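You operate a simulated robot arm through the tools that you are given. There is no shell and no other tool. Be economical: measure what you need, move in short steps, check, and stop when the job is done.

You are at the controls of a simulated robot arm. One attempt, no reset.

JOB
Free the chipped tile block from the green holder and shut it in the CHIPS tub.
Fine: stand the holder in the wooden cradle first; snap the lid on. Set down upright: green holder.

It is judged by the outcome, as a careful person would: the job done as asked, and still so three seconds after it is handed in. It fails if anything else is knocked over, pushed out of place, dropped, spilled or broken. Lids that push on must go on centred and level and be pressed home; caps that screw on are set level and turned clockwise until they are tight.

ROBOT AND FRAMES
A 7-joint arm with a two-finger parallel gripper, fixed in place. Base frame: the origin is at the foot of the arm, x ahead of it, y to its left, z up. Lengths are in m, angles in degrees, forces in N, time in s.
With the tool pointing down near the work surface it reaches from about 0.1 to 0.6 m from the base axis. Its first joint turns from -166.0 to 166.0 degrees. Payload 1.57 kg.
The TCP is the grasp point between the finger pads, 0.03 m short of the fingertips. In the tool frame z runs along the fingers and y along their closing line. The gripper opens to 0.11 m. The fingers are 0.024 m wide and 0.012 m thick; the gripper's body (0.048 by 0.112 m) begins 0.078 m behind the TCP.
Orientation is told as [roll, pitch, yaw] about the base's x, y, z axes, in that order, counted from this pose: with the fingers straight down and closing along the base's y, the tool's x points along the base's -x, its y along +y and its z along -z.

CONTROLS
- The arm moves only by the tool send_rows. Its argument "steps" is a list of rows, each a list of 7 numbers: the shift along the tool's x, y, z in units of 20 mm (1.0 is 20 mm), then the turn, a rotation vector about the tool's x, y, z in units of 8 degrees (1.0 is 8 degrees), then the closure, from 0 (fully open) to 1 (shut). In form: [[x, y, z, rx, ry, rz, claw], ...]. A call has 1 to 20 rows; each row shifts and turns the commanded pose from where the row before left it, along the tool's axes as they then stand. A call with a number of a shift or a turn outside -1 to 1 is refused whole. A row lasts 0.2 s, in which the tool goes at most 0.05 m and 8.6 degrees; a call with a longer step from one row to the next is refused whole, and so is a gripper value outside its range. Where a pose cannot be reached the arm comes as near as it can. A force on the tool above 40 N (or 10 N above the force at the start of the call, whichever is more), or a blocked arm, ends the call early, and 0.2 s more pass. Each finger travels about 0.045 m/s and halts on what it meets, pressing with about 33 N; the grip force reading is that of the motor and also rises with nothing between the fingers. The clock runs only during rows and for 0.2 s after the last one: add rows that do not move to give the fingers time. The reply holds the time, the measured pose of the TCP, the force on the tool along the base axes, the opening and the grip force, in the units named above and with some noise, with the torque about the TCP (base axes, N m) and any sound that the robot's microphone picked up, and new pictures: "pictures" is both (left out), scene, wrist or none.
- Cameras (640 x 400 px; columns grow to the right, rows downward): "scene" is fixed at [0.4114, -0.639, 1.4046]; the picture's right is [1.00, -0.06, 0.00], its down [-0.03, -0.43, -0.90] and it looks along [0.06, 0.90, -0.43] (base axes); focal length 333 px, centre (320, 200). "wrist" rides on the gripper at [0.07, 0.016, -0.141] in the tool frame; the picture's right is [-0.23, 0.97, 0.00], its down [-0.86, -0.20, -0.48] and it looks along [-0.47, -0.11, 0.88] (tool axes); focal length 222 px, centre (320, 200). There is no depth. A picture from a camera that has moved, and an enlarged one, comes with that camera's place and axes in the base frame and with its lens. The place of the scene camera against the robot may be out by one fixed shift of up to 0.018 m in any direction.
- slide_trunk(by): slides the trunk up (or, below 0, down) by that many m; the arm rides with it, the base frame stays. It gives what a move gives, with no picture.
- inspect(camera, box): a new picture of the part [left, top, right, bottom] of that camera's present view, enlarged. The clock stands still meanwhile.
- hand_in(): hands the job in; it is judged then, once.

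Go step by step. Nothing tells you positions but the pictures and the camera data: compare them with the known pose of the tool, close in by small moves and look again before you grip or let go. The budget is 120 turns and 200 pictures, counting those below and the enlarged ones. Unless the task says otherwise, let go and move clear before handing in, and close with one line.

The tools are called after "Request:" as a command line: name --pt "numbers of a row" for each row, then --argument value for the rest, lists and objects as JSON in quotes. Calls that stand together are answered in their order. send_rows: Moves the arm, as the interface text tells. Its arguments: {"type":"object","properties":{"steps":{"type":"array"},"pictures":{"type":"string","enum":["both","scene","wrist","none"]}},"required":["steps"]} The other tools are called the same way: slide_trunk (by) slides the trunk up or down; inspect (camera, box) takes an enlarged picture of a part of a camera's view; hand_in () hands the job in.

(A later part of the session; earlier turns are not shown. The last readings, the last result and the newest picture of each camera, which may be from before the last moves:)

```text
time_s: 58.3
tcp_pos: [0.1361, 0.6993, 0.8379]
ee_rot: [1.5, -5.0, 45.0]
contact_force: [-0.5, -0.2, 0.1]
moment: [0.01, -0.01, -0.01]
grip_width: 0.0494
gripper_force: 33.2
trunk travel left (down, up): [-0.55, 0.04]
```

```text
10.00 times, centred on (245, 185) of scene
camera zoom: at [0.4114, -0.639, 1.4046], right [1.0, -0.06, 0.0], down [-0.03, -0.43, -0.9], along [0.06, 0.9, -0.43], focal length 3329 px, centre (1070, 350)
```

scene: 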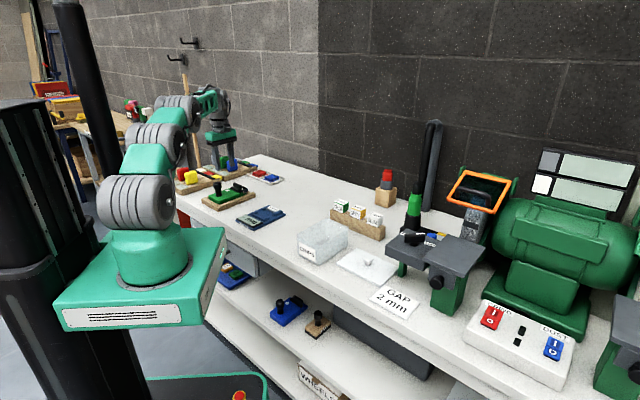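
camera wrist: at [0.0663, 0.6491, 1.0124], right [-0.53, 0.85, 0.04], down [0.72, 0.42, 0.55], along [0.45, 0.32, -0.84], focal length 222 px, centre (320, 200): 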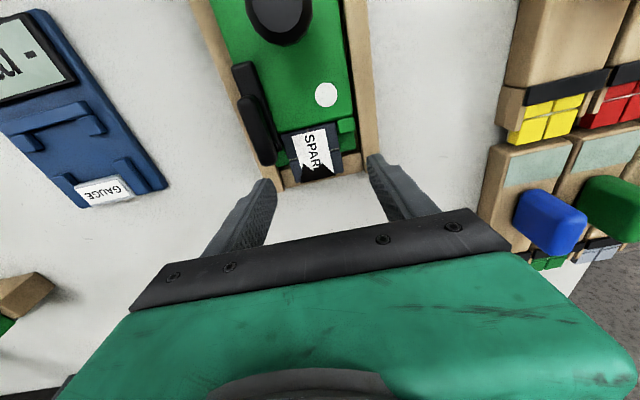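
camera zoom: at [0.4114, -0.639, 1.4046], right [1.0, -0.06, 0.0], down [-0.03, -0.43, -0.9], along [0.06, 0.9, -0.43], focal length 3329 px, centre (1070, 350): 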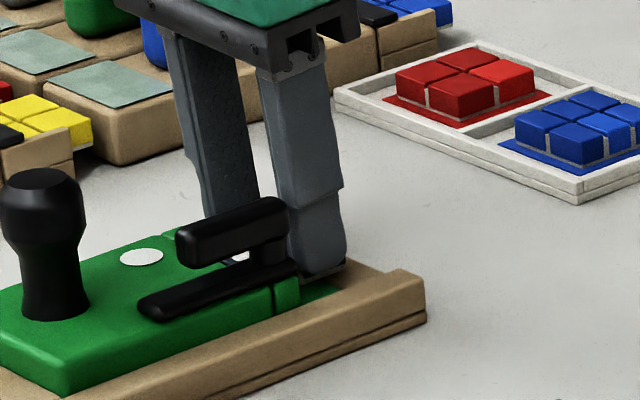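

Gripped at 49 mm. Lifting straight up.

Request:
send_rows --pt "-0.03 0 -0.3 0 0 0 0.7" --pt "-0.045 0 -0.5 0 0 0 0.7" --pt "-0.06 0 -0.7 0 0 0 0.7" --pt "-0.07 0 -0.8 0 0 0 0.7" --pictures "both"

Request:
inspect --camera "scene" --box '[205, 155, 275, 205]'

```text
time_s: 59.3
tcp_pos: [0.137, 0.6978, 0.8851]
ee_rot: [1.5, -5.2, 44.9]
contact_force: [0.4, -0.1, -0.3]
moment: [-0.01, 0.01, 0.0]
grip_width: 0.0491
gripper_force: 33.1
trunk travel left (down, up): [-0.55, 0.04]
camera wrist: at [0.0684, 0.6473, 1.0202], right [-0.53, 0.85, 0.04], down [0.72, 0.42, 0.55], along [0.45, 0.32, -0.84], focal length 222 px, centre (320, 200)
```

scene: 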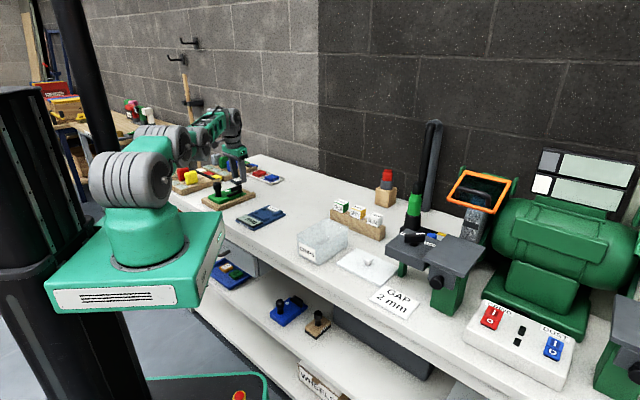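
wrist: 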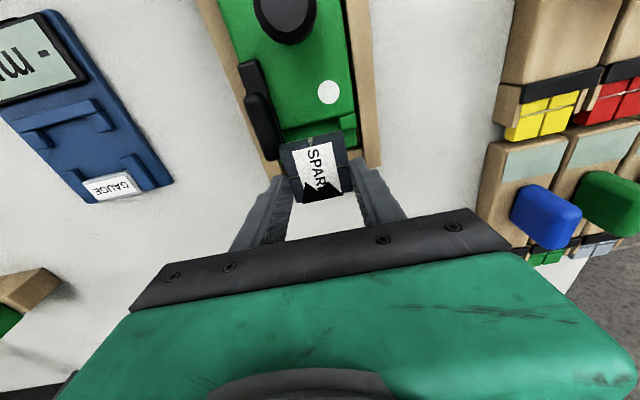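

```text
8.00 times, centred on (240, 180) of scene
camera zoom: at [0.4114, -0.639, 1.4046], right [1.0, -0.06, 0.0], down [-0.03, -0.43, -0.9], along [0.06, 0.9, -0.43], focal length 2663 px, centre (960, 360)
```

zoom: 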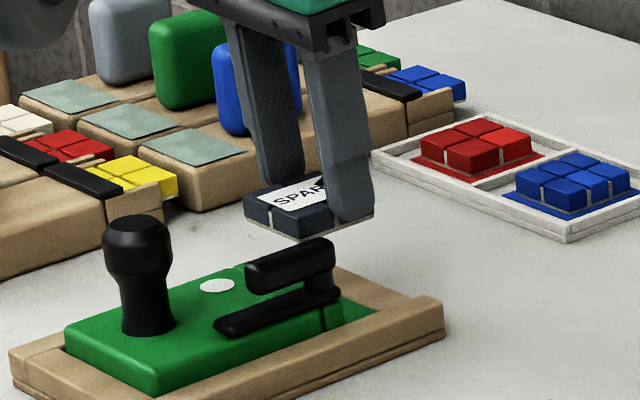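

The tile is free. I'll pull back to vertical, rise, and carry it along the bench toward the tub near (0.45, 0.25).

Request:
send_rows --pt "0.7 0 -0.7 0 0 0 0.7" --pt "0.8 0 -0.8 0 0 0 0.7" --pt "0.8 0 -0.8 0 0.32 0 0.7" --pt "0.5 0 -0.8 -0.15 0.32 0 0.7" --pt "0.3 -0.5 -0.8 0 0 0 0.7" --pt "0.2 -1 0 0 0 0 0.7" --pt "0.2 -1 0 0 0 0 0.7" --pt "0.2 -1 0 0 0 0 0.7" --pt "0.2 -1 0 0 0 0 0.7" --pt "0.2 -1 0 0 0 0 0.7" --pt "0.1 -1 0 0 0 0 0.7" --pt "0.1 -1 0 0 0 0 0.7" --pt "0 -1 0 0 0 0 0.7" --pt "0 -1 0 0 0 0 0.7" --pt "0 -1 0 0 0 0 0.7" --pt "0 -1 0 0 0 0 0.7" --pt "0 -1 0 0 0 0 0.7" --pt "0 -1 0 0 0 0 0.7" --pt "0 -1 0 0 0 0 0.7" --pt "0 -1 0 0 0 0 0.7" --pictures "none"

Request:
send_rows --pt "0 -1 0 0 0 0 0.7" --pt "0 -1 0 0 0 0 0.7" --pt "0 -1 0 0 0 0 0.7" --pt "0 -1 0 0 0 0 0.7" --pt "0 -1 0 0 0 0 0.7" --pt "0 -1 0 0 0 0 0.7" --pt "0 -1 0 0 0 0 0.7" --pictures "both"

```text
time_s: 63.5
tcp_pos: [0.2932, 0.4141, 0.9436]
ee_rot: [2.7, 0.0, 45.1]
contact_force: [-0.7, 0.0, -0.5]
moment: [-0.01, -0.03, 0.01]
grip_width: 0.049
gripper_force: 32.8
trunk travel left (down, up): [-0.55, 0.04]
```

```text
time_s: 65.1
tcp_pos: [0.3932, 0.3151, 0.9363]
ee_rot: [2.7, 0.0, 45.2]
contact_force: [0.5, 0.6, -0.7]
moment: [0.0, 0.01, -0.01]
grip_width: 0.0492
gripper_force: 33.0
trunk travel left (down, up): [-0.55, 0.04]
camera wrist: at [0.3354, 0.2706, 1.0793], right [-0.53, 0.85, 0.05], down [0.76, 0.45, 0.47], along [0.38, 0.28, -0.88], focal length 222 px, centre (320, 200)
```

scene: 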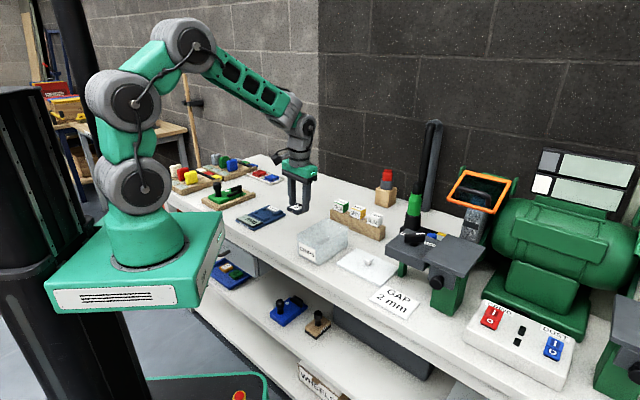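
wrist: 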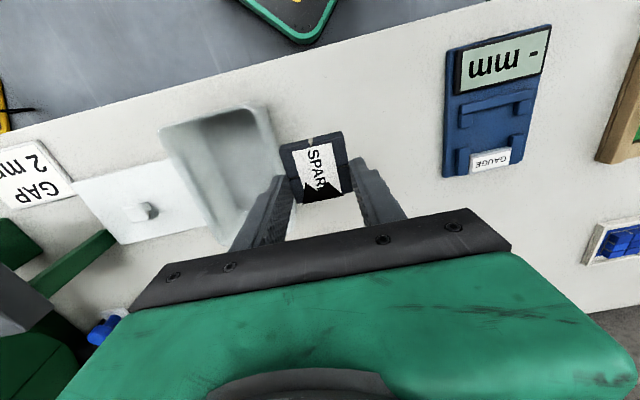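

Request:
send_rows --pt "0 0 -0.7 0.34 0 0 0.7" --pt "0 0 -0.7 0 0 0 0.7" --pictures "none"

Request:
inspect --camera "wrist" --box '[70, 90, 310, 250]'

Request:
inspect --camera "scene" --box '[280, 200, 410, 290]'

```text
time_s: 65.7
tcp_pos: [0.3944, 0.3141, 0.9667]
ee_rot: [-0.1, -0.1, 45.2]
contact_force: [0.1, 0.0, -0.3]
moment: [0.02, -0.03, -0.01]
grip_width: 0.0491
gripper_force: 33.3
trunk travel left (down, up): [-0.55, 0.04]
```

```text
2.50 times, centred on (190, 170) of wrist
camera zoom: at [0.3307, 0.2754, 1.1075], right [-0.53, 0.85, 0.0], down [0.74, 0.47, 0.48], along [0.41, 0.25, -0.88], focal length 555 px, centre (645, 275)
```

zoom: 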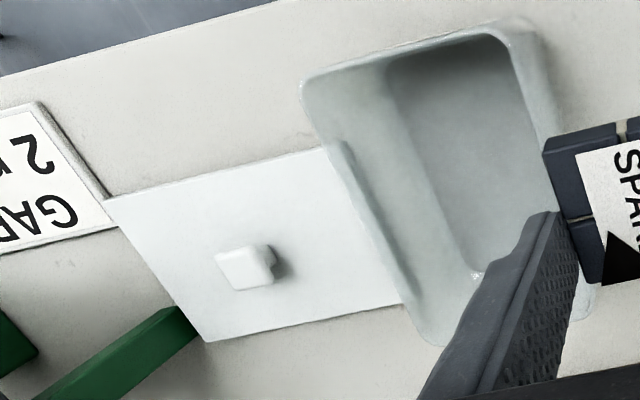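

```text
4.44 times, centred on (345, 245) of scene
camera zoom: at [0.4114, -0.639, 1.4046], right [1.0, -0.06, 0.0], down [-0.03, -0.43, -0.9], along [0.06, 0.9, -0.43], focal length 1480 px, centre (209, 0)
```

zoom: 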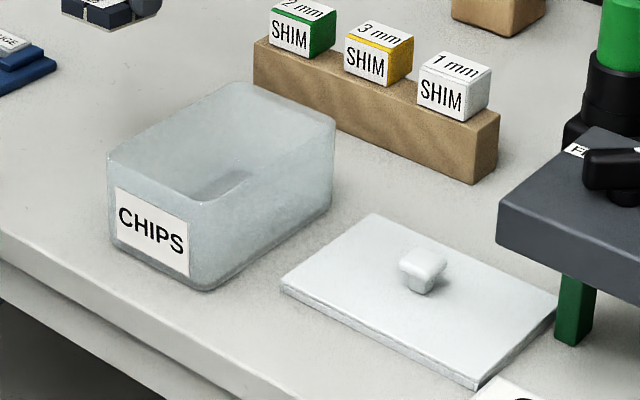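

The tub is about 0.091 x 0.143 m, centred near (0.467, 0.251), yaw 45°, rim z about 0.855. I'll turn the tool 90° so the fingers open along the tub's length, and go above it.

Request:
send_rows --pt "0 0 0 0 0 0.94 0.7" --pt "0 0 0 0 0 0.94 0.7" --pt "0 0 0 0 0 0.94 0.7" --pt "0 0 0 0 0 0.94 0.7" --pt "0 0 0 0 0 0.94 0.7" --pt "0 0 0 0 0 0.94 0.7" --pt "0 0 0 0 0 0.94 0.7" --pt "0 0 0 0 0 0.94 0.7" --pt "0 0 0 0 0 0.94 0.7" --pt "0 0 0 0 0 0.94 0.7" --pt "0 0 0 0 0 0.94 0.7" --pt "0 0 0 0 0 0.94 0.7" --pt "-0.9 0.1 0 0 0 0 0.7" --pt "-0.9 0.1 0 0 0 0 0.7" --pt "-0.9 0.1 0 0 0 0 0.7" --pt "-0.9 0 0 0 0 0 0.7" --pt "-0.8 0 0 0 0 0 0.7" --pt "-0.8 0 0 0 0 0 0.7" --pictures "both"

Request:
inspect --camera "wrist" --box '[200, 60, 440, 220]'

Request:
inspect --camera "scene" --box '[270, 170, 390, 270]'

```text
time_s: 69.5
tcp_pos: [0.4722, 0.245, 0.965]
ee_rot: [-0.1, 0.0, -45.1]
contact_force: [0.5, 0.0, -0.4]
moment: [0.05, 0.0, 0.03]
grip_width: 0.0489
gripper_force: 32.5
trunk travel left (down, up): [-0.55, 0.04]
camera wrist: at [0.4327, 0.3046, 1.1067], right [0.85, 0.53, 0.0], down [0.46, -0.75, 0.48], along [0.25, -0.41, -0.88], focal length 222 px, centre (320, 200)
```

scene: 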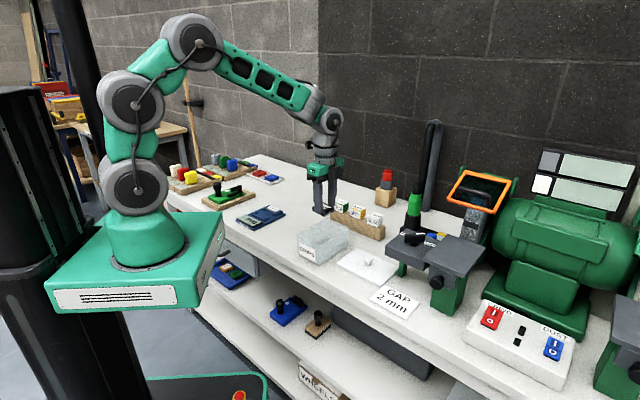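
wrist: 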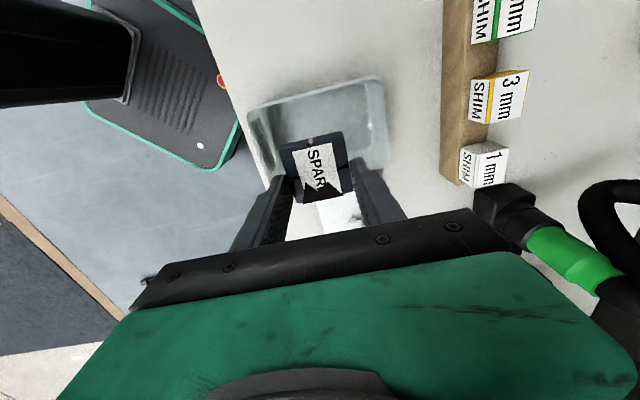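

```text
2.50 times, centred on (320, 140) of wrist
camera zoom: at [0.4327, 0.3046, 1.1067], right [0.85, 0.53, 0.0], down [0.46, -0.75, 0.48], along [0.25, -0.41, -0.88], focal length 555 px, centre (320, 350)
```

zoom: 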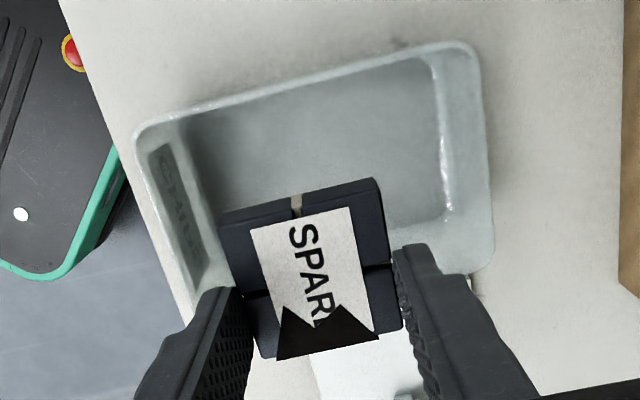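

```text
4.00 times, centred on (330, 220) of scene
camera zoom: at [0.4114, -0.639, 1.4046], right [1.0, -0.06, 0.0], down [-0.03, -0.43, -0.9], along [0.06, 0.9, -0.43], focal length 1332 px, centre (280, 120)
```

zoom: 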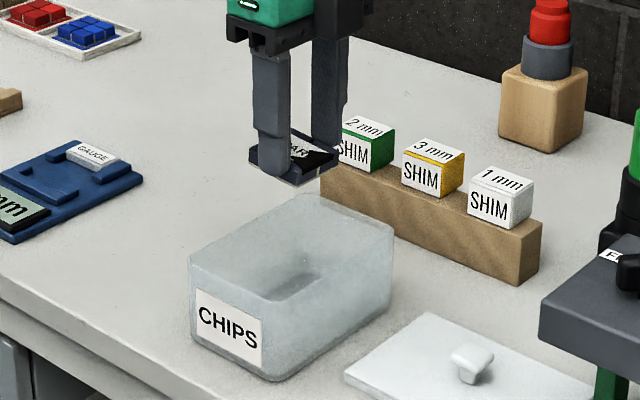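

The tile hangs centred over the tub opening. I'll lower it inside.

Request:
send_rows --pt "-0.1 0.15 0.5 0 0 0 0.7" --pt "0 0 1 0 0 0 0.7" --pt "0 0 1 0 0 0 0.7" --pt "0 0 1 0 0 0 0.7" --pt "0 0 0.8 0 0 0 0.7" --pt "0 0 0.8 0 0 0 0.7" --pt "0 0 0.6 0 0 0 0.7" --pictures "none"

Request:
inspect --camera "wrist" --box '[200, 60, 440, 220]'

Request:
inspect --camera "scene" --box '[280, 190, 370, 270]'

```text
time_s: 71.1
tcp_pos: [0.4749, 0.2453, 0.8502]
ee_rot: [-0.1, -0.1, -45.2]
contact_force: [0.1, 0.0, -1.0]
moment: [-0.02, 0.02, -0.02]
grip_width: 0.0494
gripper_force: 33.1
trunk travel left (down, up): [-0.55, 0.04]
```

```text
2.50 times, centred on (320, 140) of wrist
camera zoom: at [0.4357, 0.3052, 0.9931], right [0.85, 0.53, 0.0], down [0.46, -0.75, 0.48], along [0.25, -0.41, -0.88], focal length 555 px, centre (320, 350)
```

zoom: 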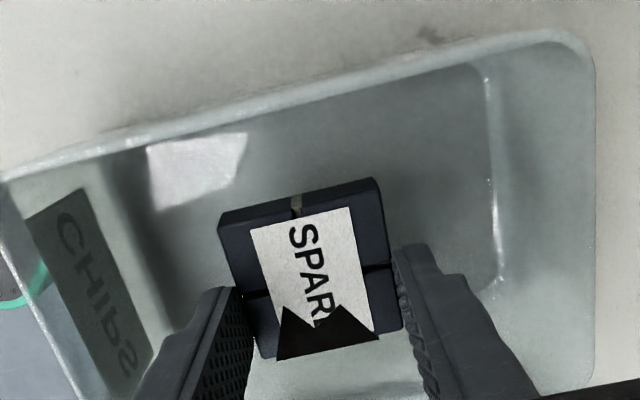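

```text
5.00 times, centred on (325, 230) of scene
camera zoom: at [0.4114, -0.639, 1.4046], right [1.0, -0.06, 0.0], down [-0.03, -0.43, -0.9], along [0.06, 0.9, -0.43], focal length 1664 px, centre (295, 50)
```

zoom: 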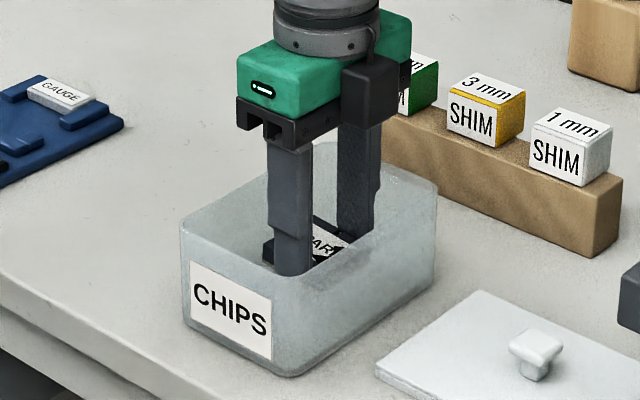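

Request:
send_rows --pt "0 0 0.4 0 0 0 0.7" --pt "0 0 0.3 0 0 0 0.7" --pt "0 0 0.2 0 0 0 0.7" --pt "0 0 0.15 0 0 0 0.7" --pt "0 0 0.15 0 0 0 0.7" --pictures "none"

```text
time_s: 72.3
tcp_pos: [0.4748, 0.2463, 0.8265]
ee_rot: [0.0, -0.1, -45.1]
contact_force: [-0.3, 0.6, -0.3]
moment: [-0.01, -0.03, -0.03]
grip_width: 0.0494
gripper_force: 34.1
trunk travel left (down, up): [-0.55, 0.04]
```

Request:
send_rows --pt "0 0 0.12 0 0 0 0.7" --pt "0 0 0.12 0 0 0 0.7" --pt "0 0 0.12 0 0 0 0.7" --pictures "none"

Request:
inspect --camera "wrist" --box '[200, 60, 440, 220]'

```text
time_s: 73.1
tcp_pos: [0.4757, 0.2463, 0.8249]
ee_rot: [0.2, -0.3, -45.1]
contact_force: [-4.3, -1.7, 23.9]
moment: [-0.43, -0.14, -0.05]
grip_width: 0.0494
gripper_force: 33.1
trunk travel left (down, up): [-0.55, 0.04]
```

```text
2.50 times, centred on (320, 140) of wrist
camera zoom: at [0.4353, 0.3052, 0.965], right [0.85, 0.53, 0.01], down [0.46, -0.75, 0.48], along [0.26, -0.41, -0.88], focal length 555 px, centre (320, 350)
```

zoom: 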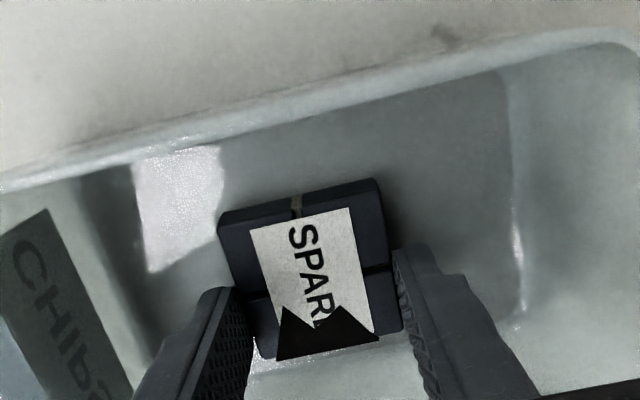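

The tile is on the tub floor. I'll ease the pressure, open, and rise out.

Request:
send_rows --pt "0 0 -0.12 0 0 0 0.7" --pt "0 0 0 0 0 0 0.55" --pt "0 0 0 0 0 0 0.45" --pt "0 0 0 0 0 0 0.38" --pt "0 0 -0.5 0 0 0 0.38" --pt "0 0 -1 0 0 0 0.38" --pt "0 0 -1 0 0 0 0.38" --pt "0 0 -1 0 0 0 0.38" --pt "0 0 -1 0 0 0 0.38" --pt "0 0 -1 0 0 0 0.38" --pt "0 0 -1 0 0 0 0.38" --pictures "both"

Request:
inspect --camera "wrist" --box '[200, 60, 440, 220]'

Request:
inspect --camera "scene" --box '[280, 200, 410, 290]'

```text
time_s: 75.5
tcp_pos: [0.4748, 0.2464, 0.9526]
ee_rot: [-0.1, 0.0, -45.1]
contact_force: [-0.1, 0.3, 0.3]
moment: [-0.02, -0.01, 0.01]
grip_width: 0.0681
gripper_force: 0.1
trunk travel left (down, up): [-0.55, 0.04]
camera wrist: at [0.4349, 0.3046, 1.0943], right [0.85, 0.53, 0.0], down [0.46, -0.75, 0.48], along [0.25, -0.41, -0.88], focal length 222 px, centre (320, 200)
```

scene: 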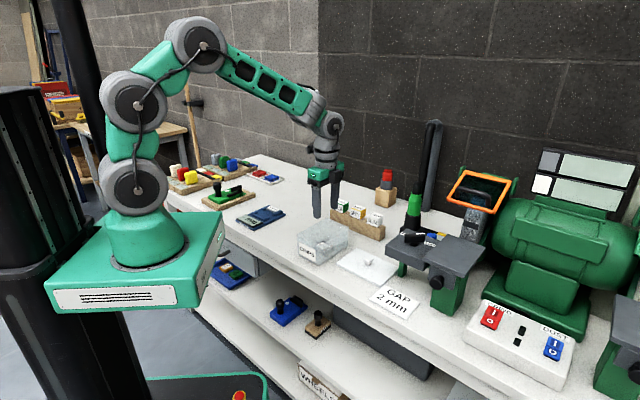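
wrist: 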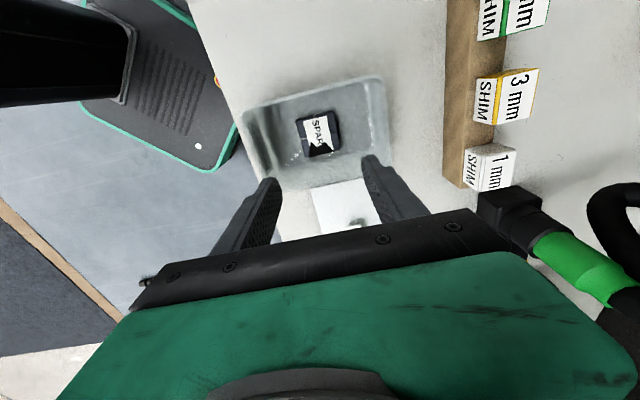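

```text
2.50 times, centred on (320, 140) of wrist
camera zoom: at [0.4349, 0.3046, 1.0943], right [0.85, 0.53, 0.0], down [0.46, -0.75, 0.48], along [0.25, -0.41, -0.88], focal length 555 px, centre (320, 350)
```

zoom: 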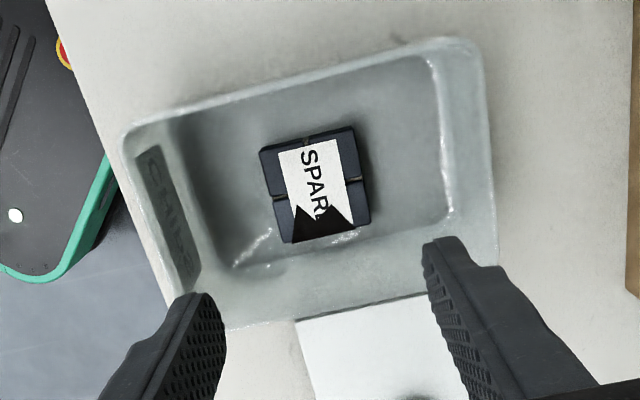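

```text
4.44 times, centred on (345, 245) of scene
camera zoom: at [0.4114, -0.639, 1.4046], right [1.0, -0.06, 0.0], down [-0.03, -0.43, -0.9], along [0.06, 0.9, -0.43], focal length 1480 px, centre (209, 0)
```

zoom: 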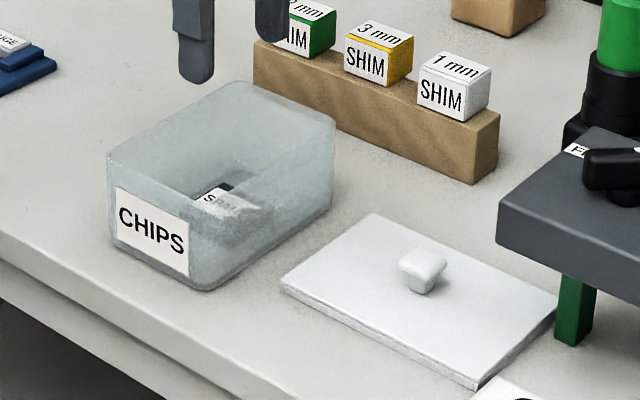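

The tile lies flat in the tub. The tub rim centre is (0.467, 0.254). The lid's long side runs along the bench, 90° to the tub, and it lies near the grey machine, so I'll look at it more closely before gripping.

Request:
send_rows --pt "0 0.5 -0.8 0 0 -0.94 0.3" --pt "0 0.5 0 0 0 -0.94 0.3" --pt "0 0 0 0 0 -0.94 0.3" --pt "0 0 0 0 0 -0.94 0.3" --pt "0 0 0 0 0 -0.94 0.3" --pt "0 0 0 0 0 -0.94 0.3" --pt "0 0 0 0 0 -0.94 0.3" --pt "0 0 0 0 0 -0.94 0.3" --pt "0 0 0 0 0 -0.94 0.3" --pt "0 0 0 0 0 -0.94 0.3" --pt "0 0 0 0 0 -0.94 0.3" --pt "0 0 0 0 0 -0.94 0.3" --pictures "wrist"

Request:
inspect --camera "wrist" --box '[0, 60, 320, 260]'

Request:
inspect --camera "scene" --box '[330, 200, 490, 320]'

```text
time_s: 78.1
tcp_pos: [0.4885, 0.2617, 0.9691]
ee_rot: [-0.1, 0.0, 45.3]
contact_force: [0.6, 0.1, -0.4]
moment: [0.01, 0.0, 0.0]
grip_width: 0.077
gripper_force: 0.1
trunk travel left (down, up): [-0.55, 0.04]
camera wrist: at [0.4255, 0.2212, 1.1107], right [-0.53, 0.85, 0.0], down [0.74, 0.47, 0.48], along [0.41, 0.25, -0.88], focal length 222 px, centre (320, 200)
```

wrist: 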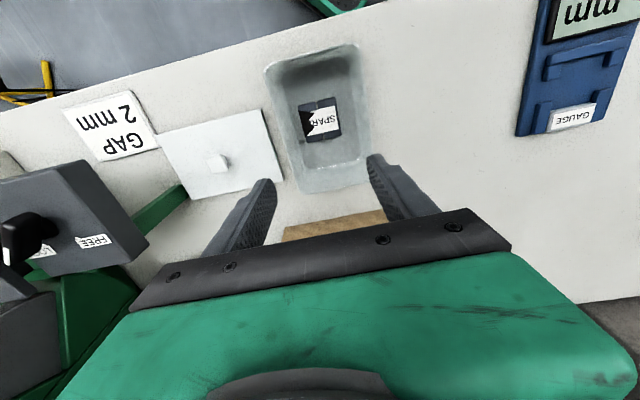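

```text
2.00 times, centred on (160, 160) of wrist
camera zoom: at [0.4255, 0.2212, 1.1107], right [-0.53, 0.85, 0.0], down [0.74, 0.47, 0.48], along [0.41, 0.25, -0.88], focal length 444 px, centre (640, 280)
```

zoom: 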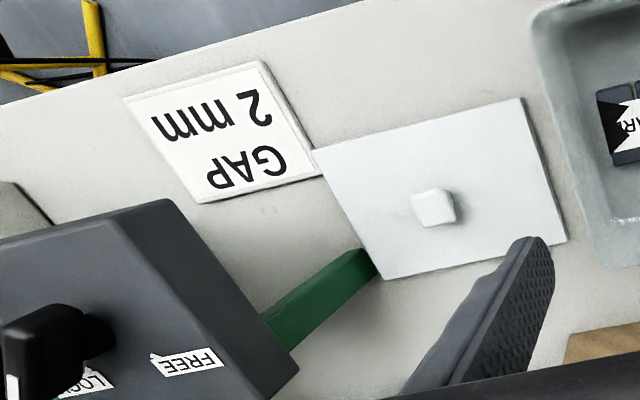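

```text
3.33 times, centred on (410, 260) of scene
camera zoom: at [0.4114, -0.639, 1.4046], right [1.0, -0.06, 0.0], down [-0.03, -0.43, -0.9], along [0.06, 0.9, -0.43], focal length 1110 px, centre (20, 0)
```

zoom: 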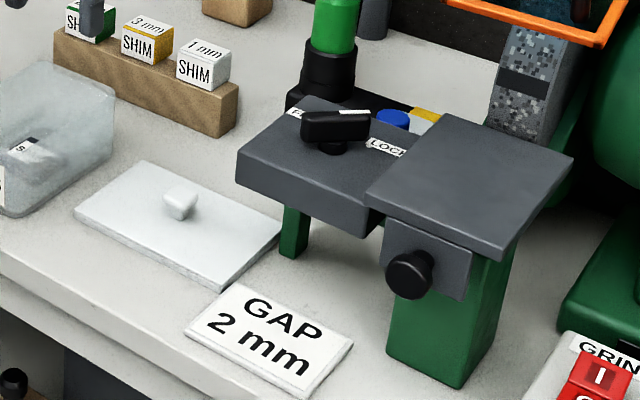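

The lid is about 0.156 x 0.109 m, centred (0.593, 0.154), with its knob at about (0.595, 0.153). The machine overhang is more than 0.1 m away. I'll go above the knob.

Request:
send_rows --pt "0 -0.95 0 0 0 0 0.4" --pt "0 -0.95 0 0 0 0 0.45" --pt "0 -0.95 0 0 0 0 0.5" --pt "0 -0.95 0 0 0 0 0.5" --pt "0 -0.95 0 0 0 0 0.5" --pt "0 -0.95 0 0 0 0 0.5" --pt "0 -0.95 0 0 0 0 0.5" --pt "0 -0.95 0 0 0 0 0.5" --pt "0 0 0.8 0 0 0 0.5" --pt "0 0 0.8 0 0 0 0.5" --pt "0 0 0.8 0 0 0 0.5" --pt "0 0 0.8 0 0 0 0.5" --pt "0 0 0.8 0 0 0 0.5" --pictures "wrist"

Request:
inspect --camera "wrist" --box '[220, 90, 460, 250]'

Request:
inspect --camera "scene" --box '[330, 190, 430, 290]'

```text
time_s: 80.9
tcp_pos: [0.5958, 0.154, 0.8895]
ee_rot: [-0.1, 0.0, 45.2]
contact_force: [0.1, -0.6, -0.1]
moment: [0.03, -0.02, 0.01]
grip_width: 0.0551
gripper_force: 0.1
trunk travel left (down, up): [-0.55, 0.04]
camera wrist: at [0.5337, 0.1137, 1.0309], right [-0.53, 0.85, 0.0], down [0.74, 0.47, 0.48], along [0.41, 0.25, -0.88], focal length 222 px, centre (320, 200)
```

wrist: 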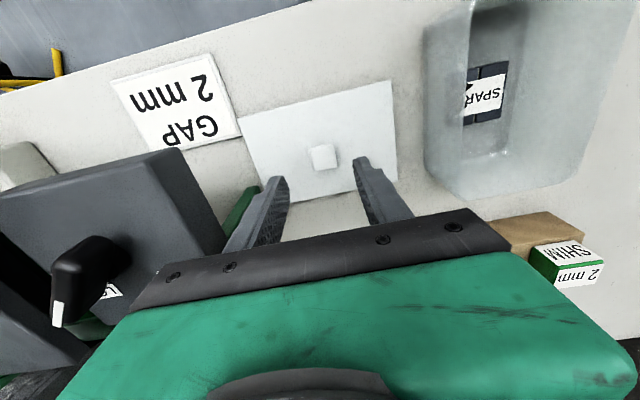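

```text
2.50 times, centred on (340, 170) of wrist
camera zoom: at [0.5337, 0.1137, 1.0309], right [-0.53, 0.85, 0.0], down [0.74, 0.47, 0.48], along [0.41, 0.25, -0.88], focal length 555 px, centre (270, 275)
```

zoom: 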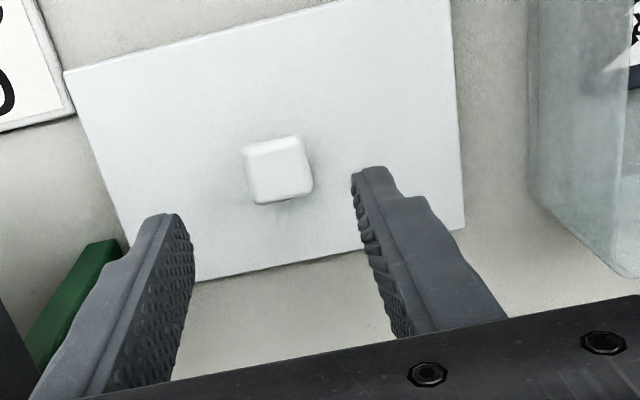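

```text
4.00 times, centred on (380, 240) of scene
camera zoom: at [0.4114, -0.639, 1.4046], right [1.0, -0.06, 0.0], down [-0.03, -0.43, -0.9], along [0.06, 0.9, -0.43], focal length 1332 px, centre (80, 40)
```

zoom: 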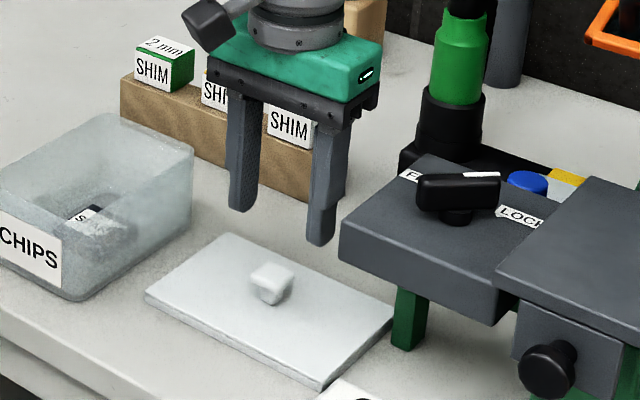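

Request:
send_rows --pt "0.14 0.07 0.8 0 0 0 0.5" --pt "0 0 0.8 0 0 0 0.55" --pt "0 0 0.7 0 0 0 0.55" --pt "0 0 0.5 0 0 0 0.55" --pt "0 0 0.3 0 0 0 0.55" --pictures "none"

Request:
inspect --camera "wrist" --box '[220, 90, 460, 250]'

Request:
inspect --camera "scene" --box '[340, 210, 420, 290]'

```text
time_s: 82.1
tcp_pos: [0.5929, 0.1522, 0.8275]
ee_rot: [-0.1, 0.0, 45.1]
contact_force: [0.0, 0.6, 0.5]
moment: [-0.01, 0.0, 0.02]
grip_width: 0.0495
gripper_force: 0.0
trunk travel left (down, up): [-0.55, 0.04]
```

```text
2.50 times, centred on (340, 170) of wrist
camera zoom: at [0.5304, 0.113, 0.9685], right [-0.53, 0.85, 0.0], down [0.74, 0.47, 0.48], along [0.41, 0.25, -0.88], focal length 555 px, centre (270, 275)
```

zoom: 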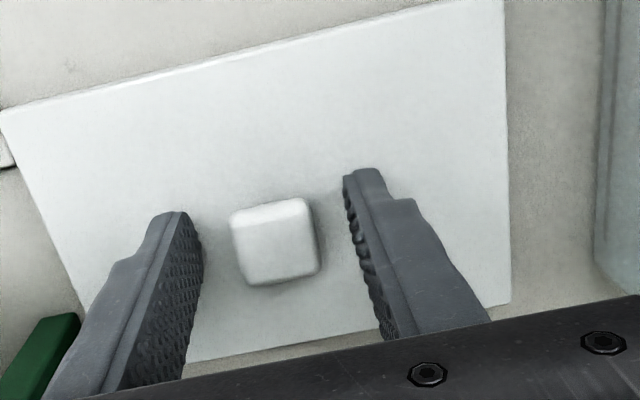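

```text
5.00 times, centred on (380, 250) of scene
camera zoom: at [0.4114, -0.639, 1.4046], right [1.0, -0.06, 0.0], down [-0.03, -0.43, -0.9], along [0.06, 0.9, -0.43], focal length 1664 px, centre (20, -50)
```

zoom: 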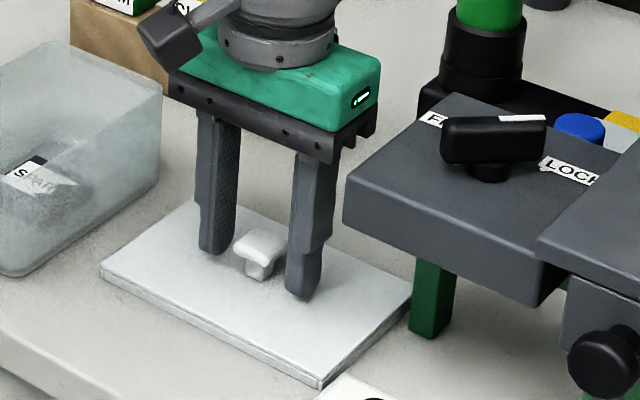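

Request:
send_rows --pt "0 0 0.1 0 0 0 0.6" --pt "0 0 0 0 0 0 0.7" --pt "0 0 0 0 0 0 0.78" --pt "0 0 0 0 0 0 0.86" --pt "0 0 0 0 0 0 0.92" --pt "0 0 0 0 0 0 0.92" --pictures "none"

Request:
inspect --camera "wrist" --box '[220, 90, 460, 250]'

```text
time_s: 83.5
tcp_pos: [0.5927, 0.1538, 0.8238]
ee_rot: [-0.1, 0.0, 45.2]
contact_force: [0.4, -0.3, -1.0]
moment: [0.0, -0.02, -0.02]
grip_width: 0.0247
gripper_force: 32.8
trunk travel left (down, up): [-0.55, 0.04]
```

```text
2.50 times, centred on (340, 170) of wrist
camera zoom: at [0.5304, 0.113, 0.9664], right [-0.53, 0.85, 0.0], down [0.74, 0.47, 0.48], along [0.41, 0.25, -0.88], focal length 555 px, centre (270, 275)
```

zoom: 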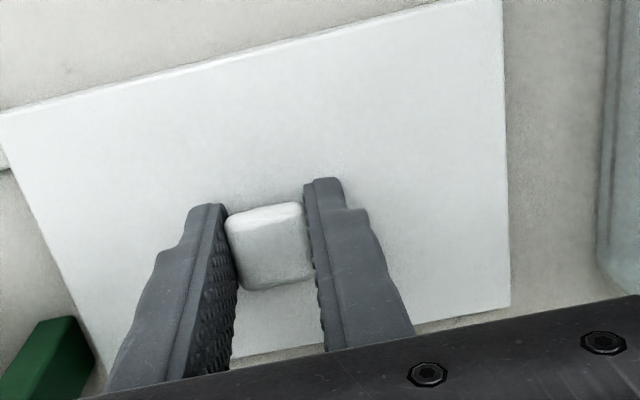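

The knob is gripped at 25 mm. Lifting straight up.

Request:
send_rows --pt "0 0 -0.2 0 0 0 0.92" --pt "0 0 -0.4 0 0 0 0.92" --pt "0 0 -0.8 0 0 0 0.92" --pt "0 0 -1 0 0 0 0.92" --pt "0 0 -1 0 0 0 0.92" --pt "0 0 -1 0 0 0 0.92" --pt "0 0 -1 0 0 0 0.92" --pt "0 0 -0.8 0 0 0 0.92" --pictures "both"

Request:
inspect --camera "scene" --box '[320, 160, 430, 280]'

```text
time_s: 85.3
tcp_pos: [0.5935, 0.153, 0.9506]
ee_rot: [0.0, -0.1, 45.2]
contact_force: [-0.8, 0.8, -0.1]
moment: [0.0, 0.04, -0.08]
grip_width: 0.0248
gripper_force: 33.3
trunk travel left (down, up): [-0.55, 0.04]
camera wrist: at [0.5304, 0.1133, 1.0913], right [-0.53, 0.85, 0.0], down [0.74, 0.47, 0.48], along [0.41, 0.25, -0.88], focal length 222 px, centre (320, 200)
```

scene: 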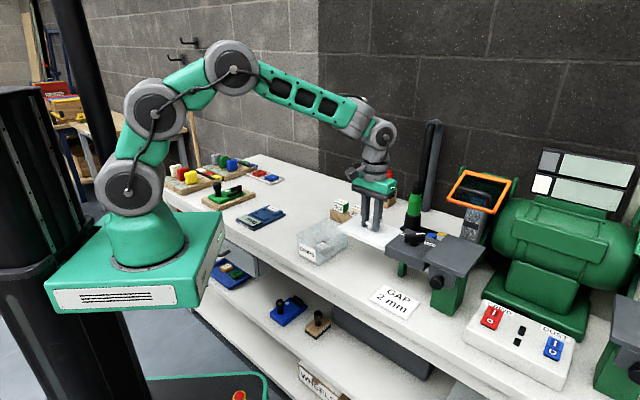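
wrist: 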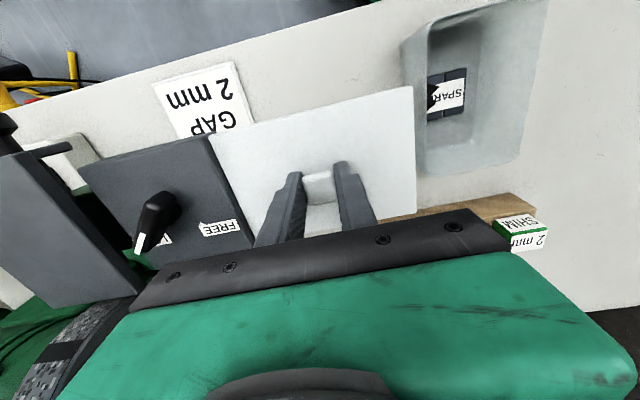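

```text
3.33 times, centred on (375, 220) of scene
camera zoom: at [0.4114, -0.639, 1.4046], right [1.0, -0.06, 0.0], down [-0.03, -0.43, -0.9], along [0.06, 0.9, -0.43], focal length 1110 px, centre (137, 133)
```

zoom: 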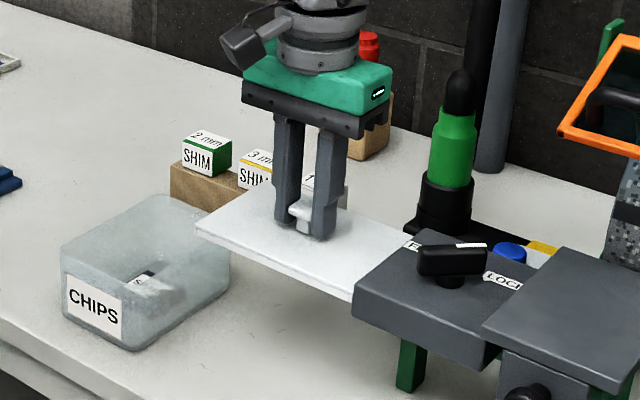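

Request:
send_rows --pt "0 0.6 -0.3 0 0 0 0.92" --pt "0 1 0 0 0 0 0.92" --pt "0 1 0 0 0 0 0.92" --pt "0 1 0 0 0 0 0.92" --pt "0 0.9 0 0 0 0 0.92" --pt "0 0.5 0 0 0 0.5 0.92" --pt "0 0 0 0 0 0.94 0.92" --pt "0 0 0 0 0 0.94 0.92" --pt "0 0 0 0 0 0.94 0.92" --pt "0 0 0 0 0 0.94 0.92" --pt "0 0 0 0 0 0.94 0.92" --pt "0 0 0 0 0 0.94 0.92" --pt "0 0 0 0 0 0.94 0.92" --pt "0 0 0 0 0 0.94 0.92" --pt "0 0 0 0 0 0.94 0.92" --pt "0 0 0 0 0 0.94 0.92" --pt "0 0 0 0 0 0.94 0.92" --pt "0 0 0 0 0 0.43 0.92" --pictures "wrist"

```text
time_s: 89.1
tcp_pos: [0.5216, 0.2235, 0.9553]
ee_rot: [0.0, -0.1, -45.1]
contact_force: [0.5, 0.9, -0.7]
moment: [0.02, 0.05, -0.01]
grip_width: 0.0249
gripper_force: 33.1
trunk travel left (down, up): [-0.55, 0.04]
camera wrist: at [0.4826, 0.2824, 1.0966], right [0.85, 0.53, 0.0], down [0.46, -0.75, 0.48], along [0.25, -0.41, -0.88], focal length 222 px, centre (320, 200)
```

wrist: 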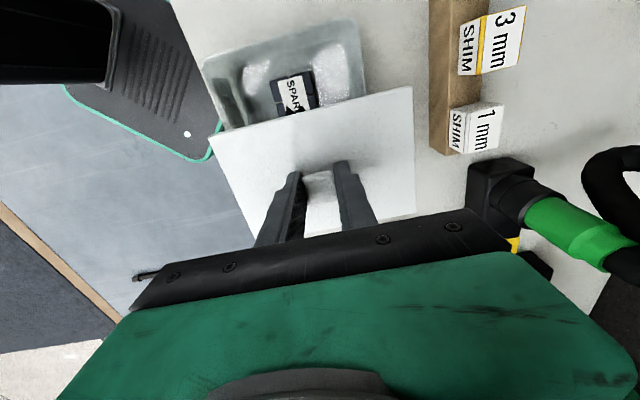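

Request:
send_rows --pt "0.75 -0.2 0 0 0 0 0.92" --pt "0.75 -0.2 0 0 0 0 0.92" --pt "0.75 -0.2 0 0 0 0 0.92" --pt "0.77 -0.245 0 0 0 0 0.92" --pt "0 0 0.5 0 0 0 0.92" --pt "0 0 0.5 0 0 0 0.92" --pt "0 0 0.3 0 0 0 0.92" --pictures "wrist"

Request:
inspect --camera "wrist" --box '[190, 60, 430, 220]'

Request:
inspect --camera "scene" --box '[280, 190, 380, 270]'

```text
time_s: 90.7
tcp_pos: [0.466, 0.2537, 0.9283]
ee_rot: [0.0, -0.2, -45.0]
contact_force: [0.3, -0.4, -0.7]
moment: [0.03, 0.0, 0.0]
grip_width: 0.0248
gripper_force: 33.2
trunk travel left (down, up): [-0.55, 0.04]
camera wrist: at [0.4275, 0.313, 1.0701], right [0.85, 0.53, 0.0], down [0.46, -0.75, 0.48], along [0.25, -0.41, -0.88], focal length 222 px, centre (320, 200)
```

wrist: 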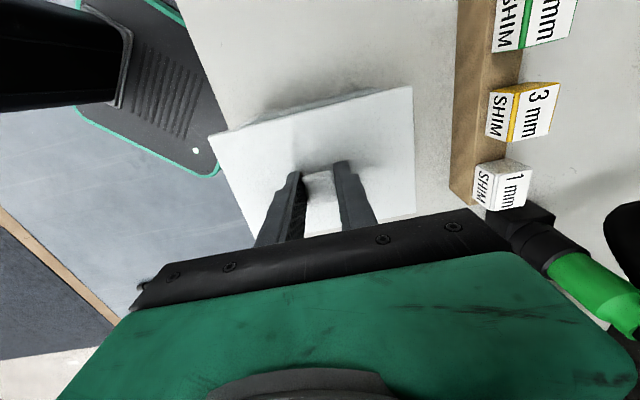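

```text
2.50 times, centred on (310, 140) of wrist
camera zoom: at [0.4275, 0.313, 1.0701], right [0.85, 0.53, 0.0], down [0.46, -0.75, 0.48], along [0.25, -0.41, -0.88], focal length 555 px, centre (345, 350)
```

zoom: 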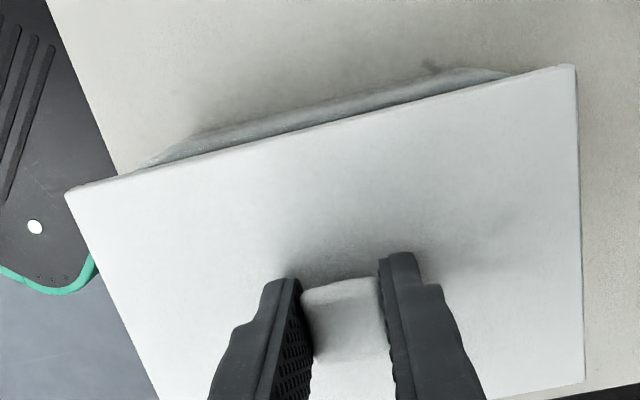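

```text
5.00 times, centred on (330, 230) of scene
camera zoom: at [0.4114, -0.639, 1.4046], right [1.0, -0.06, 0.0], down [-0.03, -0.43, -0.9], along [0.06, 0.9, -0.43], focal length 1664 px, centre (270, 50)
```

zoom: 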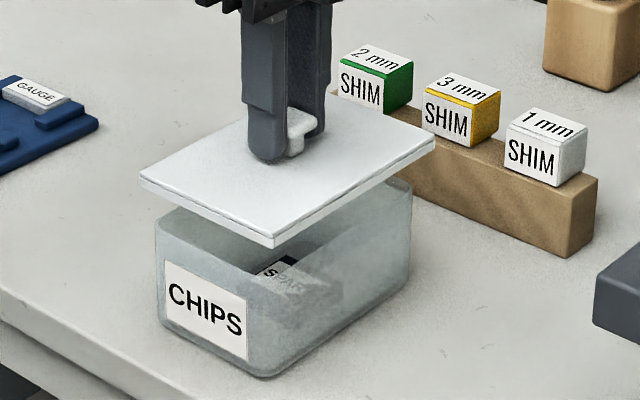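

Request:
send_rows --pt "0 0 0.5 0 0 0 0.92" --pt "0 0 0.5 0 0 0 0.92" --pictures "none"

Request:
inspect --camera "scene" --box '[290, 200, 370, 260]'

Request:
inspect --camera "wrist" --box '[190, 60, 430, 220]'

```text
time_s: 91.3
tcp_pos: [0.4672, 0.2535, 0.9086]
ee_rot: [0.0, -0.1, -45.0]
contact_force: [0.7, 0.2, -0.5]
moment: [-0.02, -0.01, 0.02]
grip_width: 0.0245
gripper_force: 32.9
trunk travel left (down, up): [-0.55, 0.04]
```

```text
6.67 times, centred on (330, 230) of scene
camera zoom: at [0.4114, -0.639, 1.4046], right [1.0, -0.06, 0.0], down [-0.03, -0.43, -0.9], along [0.06, 0.9, -0.43], focal length 2219 px, centre (253, 0)
```

zoom: 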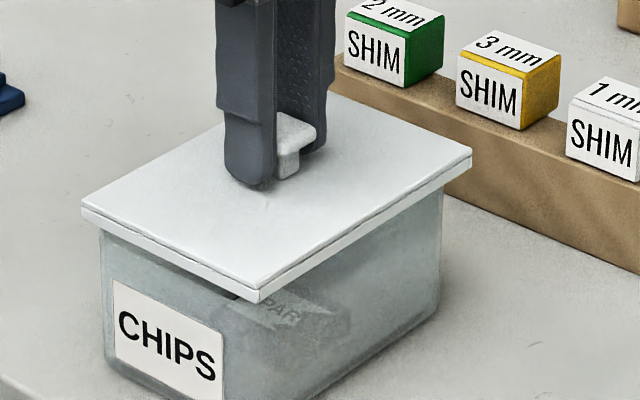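

```text
2.50 times, centred on (310, 140) of wrist
camera zoom: at [0.4277, 0.313, 1.0505], right [0.85, 0.53, 0.0], down [0.46, -0.75, 0.48], along [0.25, -0.41, -0.88], focal length 555 px, centre (345, 350)
```

zoom: 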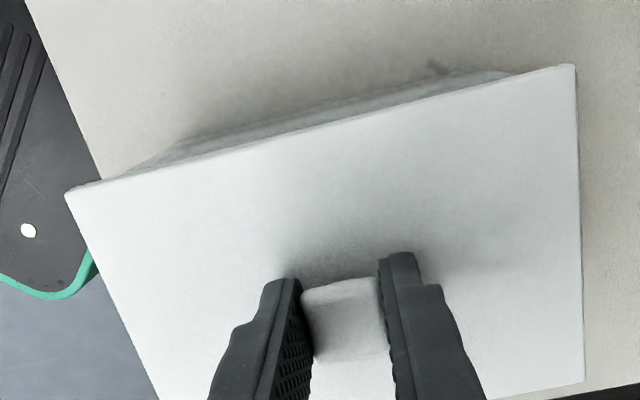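

The two views suggest the lid sits about 3–4 mm too far to the bench-right of the tub. I'll shift it and lower it to light contact.

Request:
send_rows --pt "0.18 0 0 0 0 0 0.92" --pt "0 0 0.15 0 0 0 0.92" --pt "0 0 0.1 0 0 0 0.92" --pictures "none"

Request:
inspect --camera "scene" --box '[290, 210, 370, 270]'

```text
time_s: 92.1
tcp_pos: [0.4643, 0.2564, 0.9035]
ee_rot: [0.1, -0.2, -45.1]
contact_force: [-0.2, 0.3, -0.6]
moment: [-0.02, -0.03, -0.02]
grip_width: 0.0246
gripper_force: 33.2
trunk travel left (down, up): [-0.55, 0.04]
```

```text
6.67 times, centred on (330, 240) of scene
camera zoom: at [0.4114, -0.639, 1.4046], right [1.0, -0.06, 0.0], down [-0.03, -0.43, -0.9], along [0.06, 0.9, -0.43], focal length 2219 px, centre (253, -67)
```

zoom: 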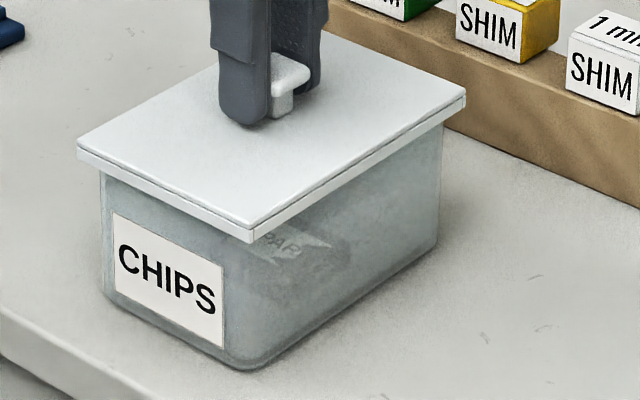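

Request:
send_rows --pt "0 0 0.1 0 0 0 0.92" --pt "0 0 0.1 0 0 0 0.92" --pt "0 0 0.1 0 0 0 0.92" --pictures "none"

```text
time_s: 92.9
tcp_pos: [0.4651, 0.2574, 0.8978]
ee_rot: [0.1, -0.1, -44.9]
contact_force: [0.9, -0.3, -0.4]
moment: [0.01, 0.03, -0.01]
grip_width: 0.0245
gripper_force: 33.3
trunk travel left (down, up): [-0.55, 0.04]
```

Request:
send_rows --pt "0 0 0.1 0 0 0 0.92" --pt "0 0 0.1 0 0 0 0.92" --pictures "none"

Request:
inspect --camera "scene" --box '[290, 210, 370, 270]'

Request:
inspect --camera "wrist" --box '[190, 60, 430, 220]'

```text
time_s: 93.5
tcp_pos: [0.4647, 0.2562, 0.8929]
ee_rot: [-0.1, -0.1, -45.0]
contact_force: [0.2, -0.3, -1.1]
moment: [0.01, 0.03, 0.02]
grip_width: 0.0247
gripper_force: 33.7
trunk travel left (down, up): [-0.55, 0.04]
```

```text
6.67 times, centred on (330, 240) of scene
camera zoom: at [0.4114, -0.639, 1.4046], right [1.0, -0.06, 0.0], down [-0.03, -0.43, -0.9], along [0.06, 0.9, -0.43], focal length 2219 px, centre (253, -67)
```

zoom: 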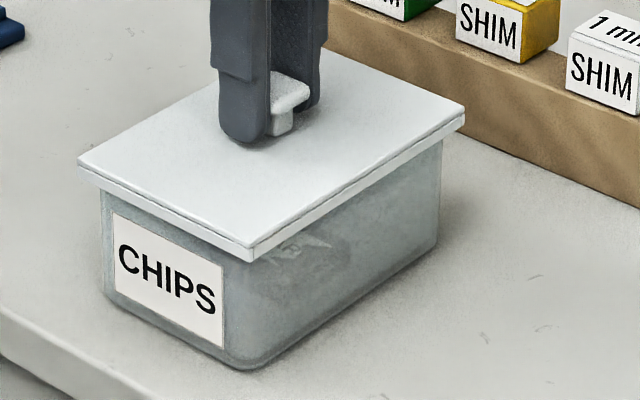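

```text
2.50 times, centred on (310, 140) of wrist
camera zoom: at [0.4251, 0.3156, 1.0356], right [0.85, 0.53, 0.0], down [0.46, -0.75, 0.48], along [0.25, -0.41, -0.88], focal length 555 px, centre (345, 350)
```

zoom: 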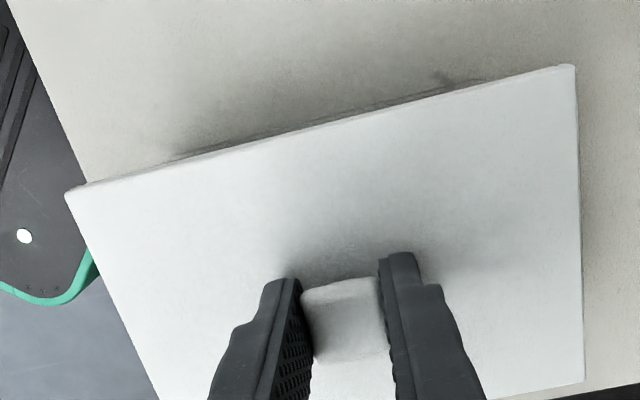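

No contact yet, and the lid's edge is already at or around the rim. I'll continue down in fine steps.

Request:
send_rows --pt "0 0 0.1 0 0 0 0.92" --pt "0 0 0.1 0 0 0 0.92" --pictures "none"

```text
time_s: 94.1
tcp_pos: [0.4652, 0.2577, 0.894]
ee_rot: [0.4, -0.1, -45.0]
contact_force: [-5.2, -0.8, 25.2]
moment: [0.06, 0.33, -0.04]
grip_width: 0.0248
gripper_force: 32.9
trunk travel left (down, up): [-0.55, 0.04]
heard: snap
```

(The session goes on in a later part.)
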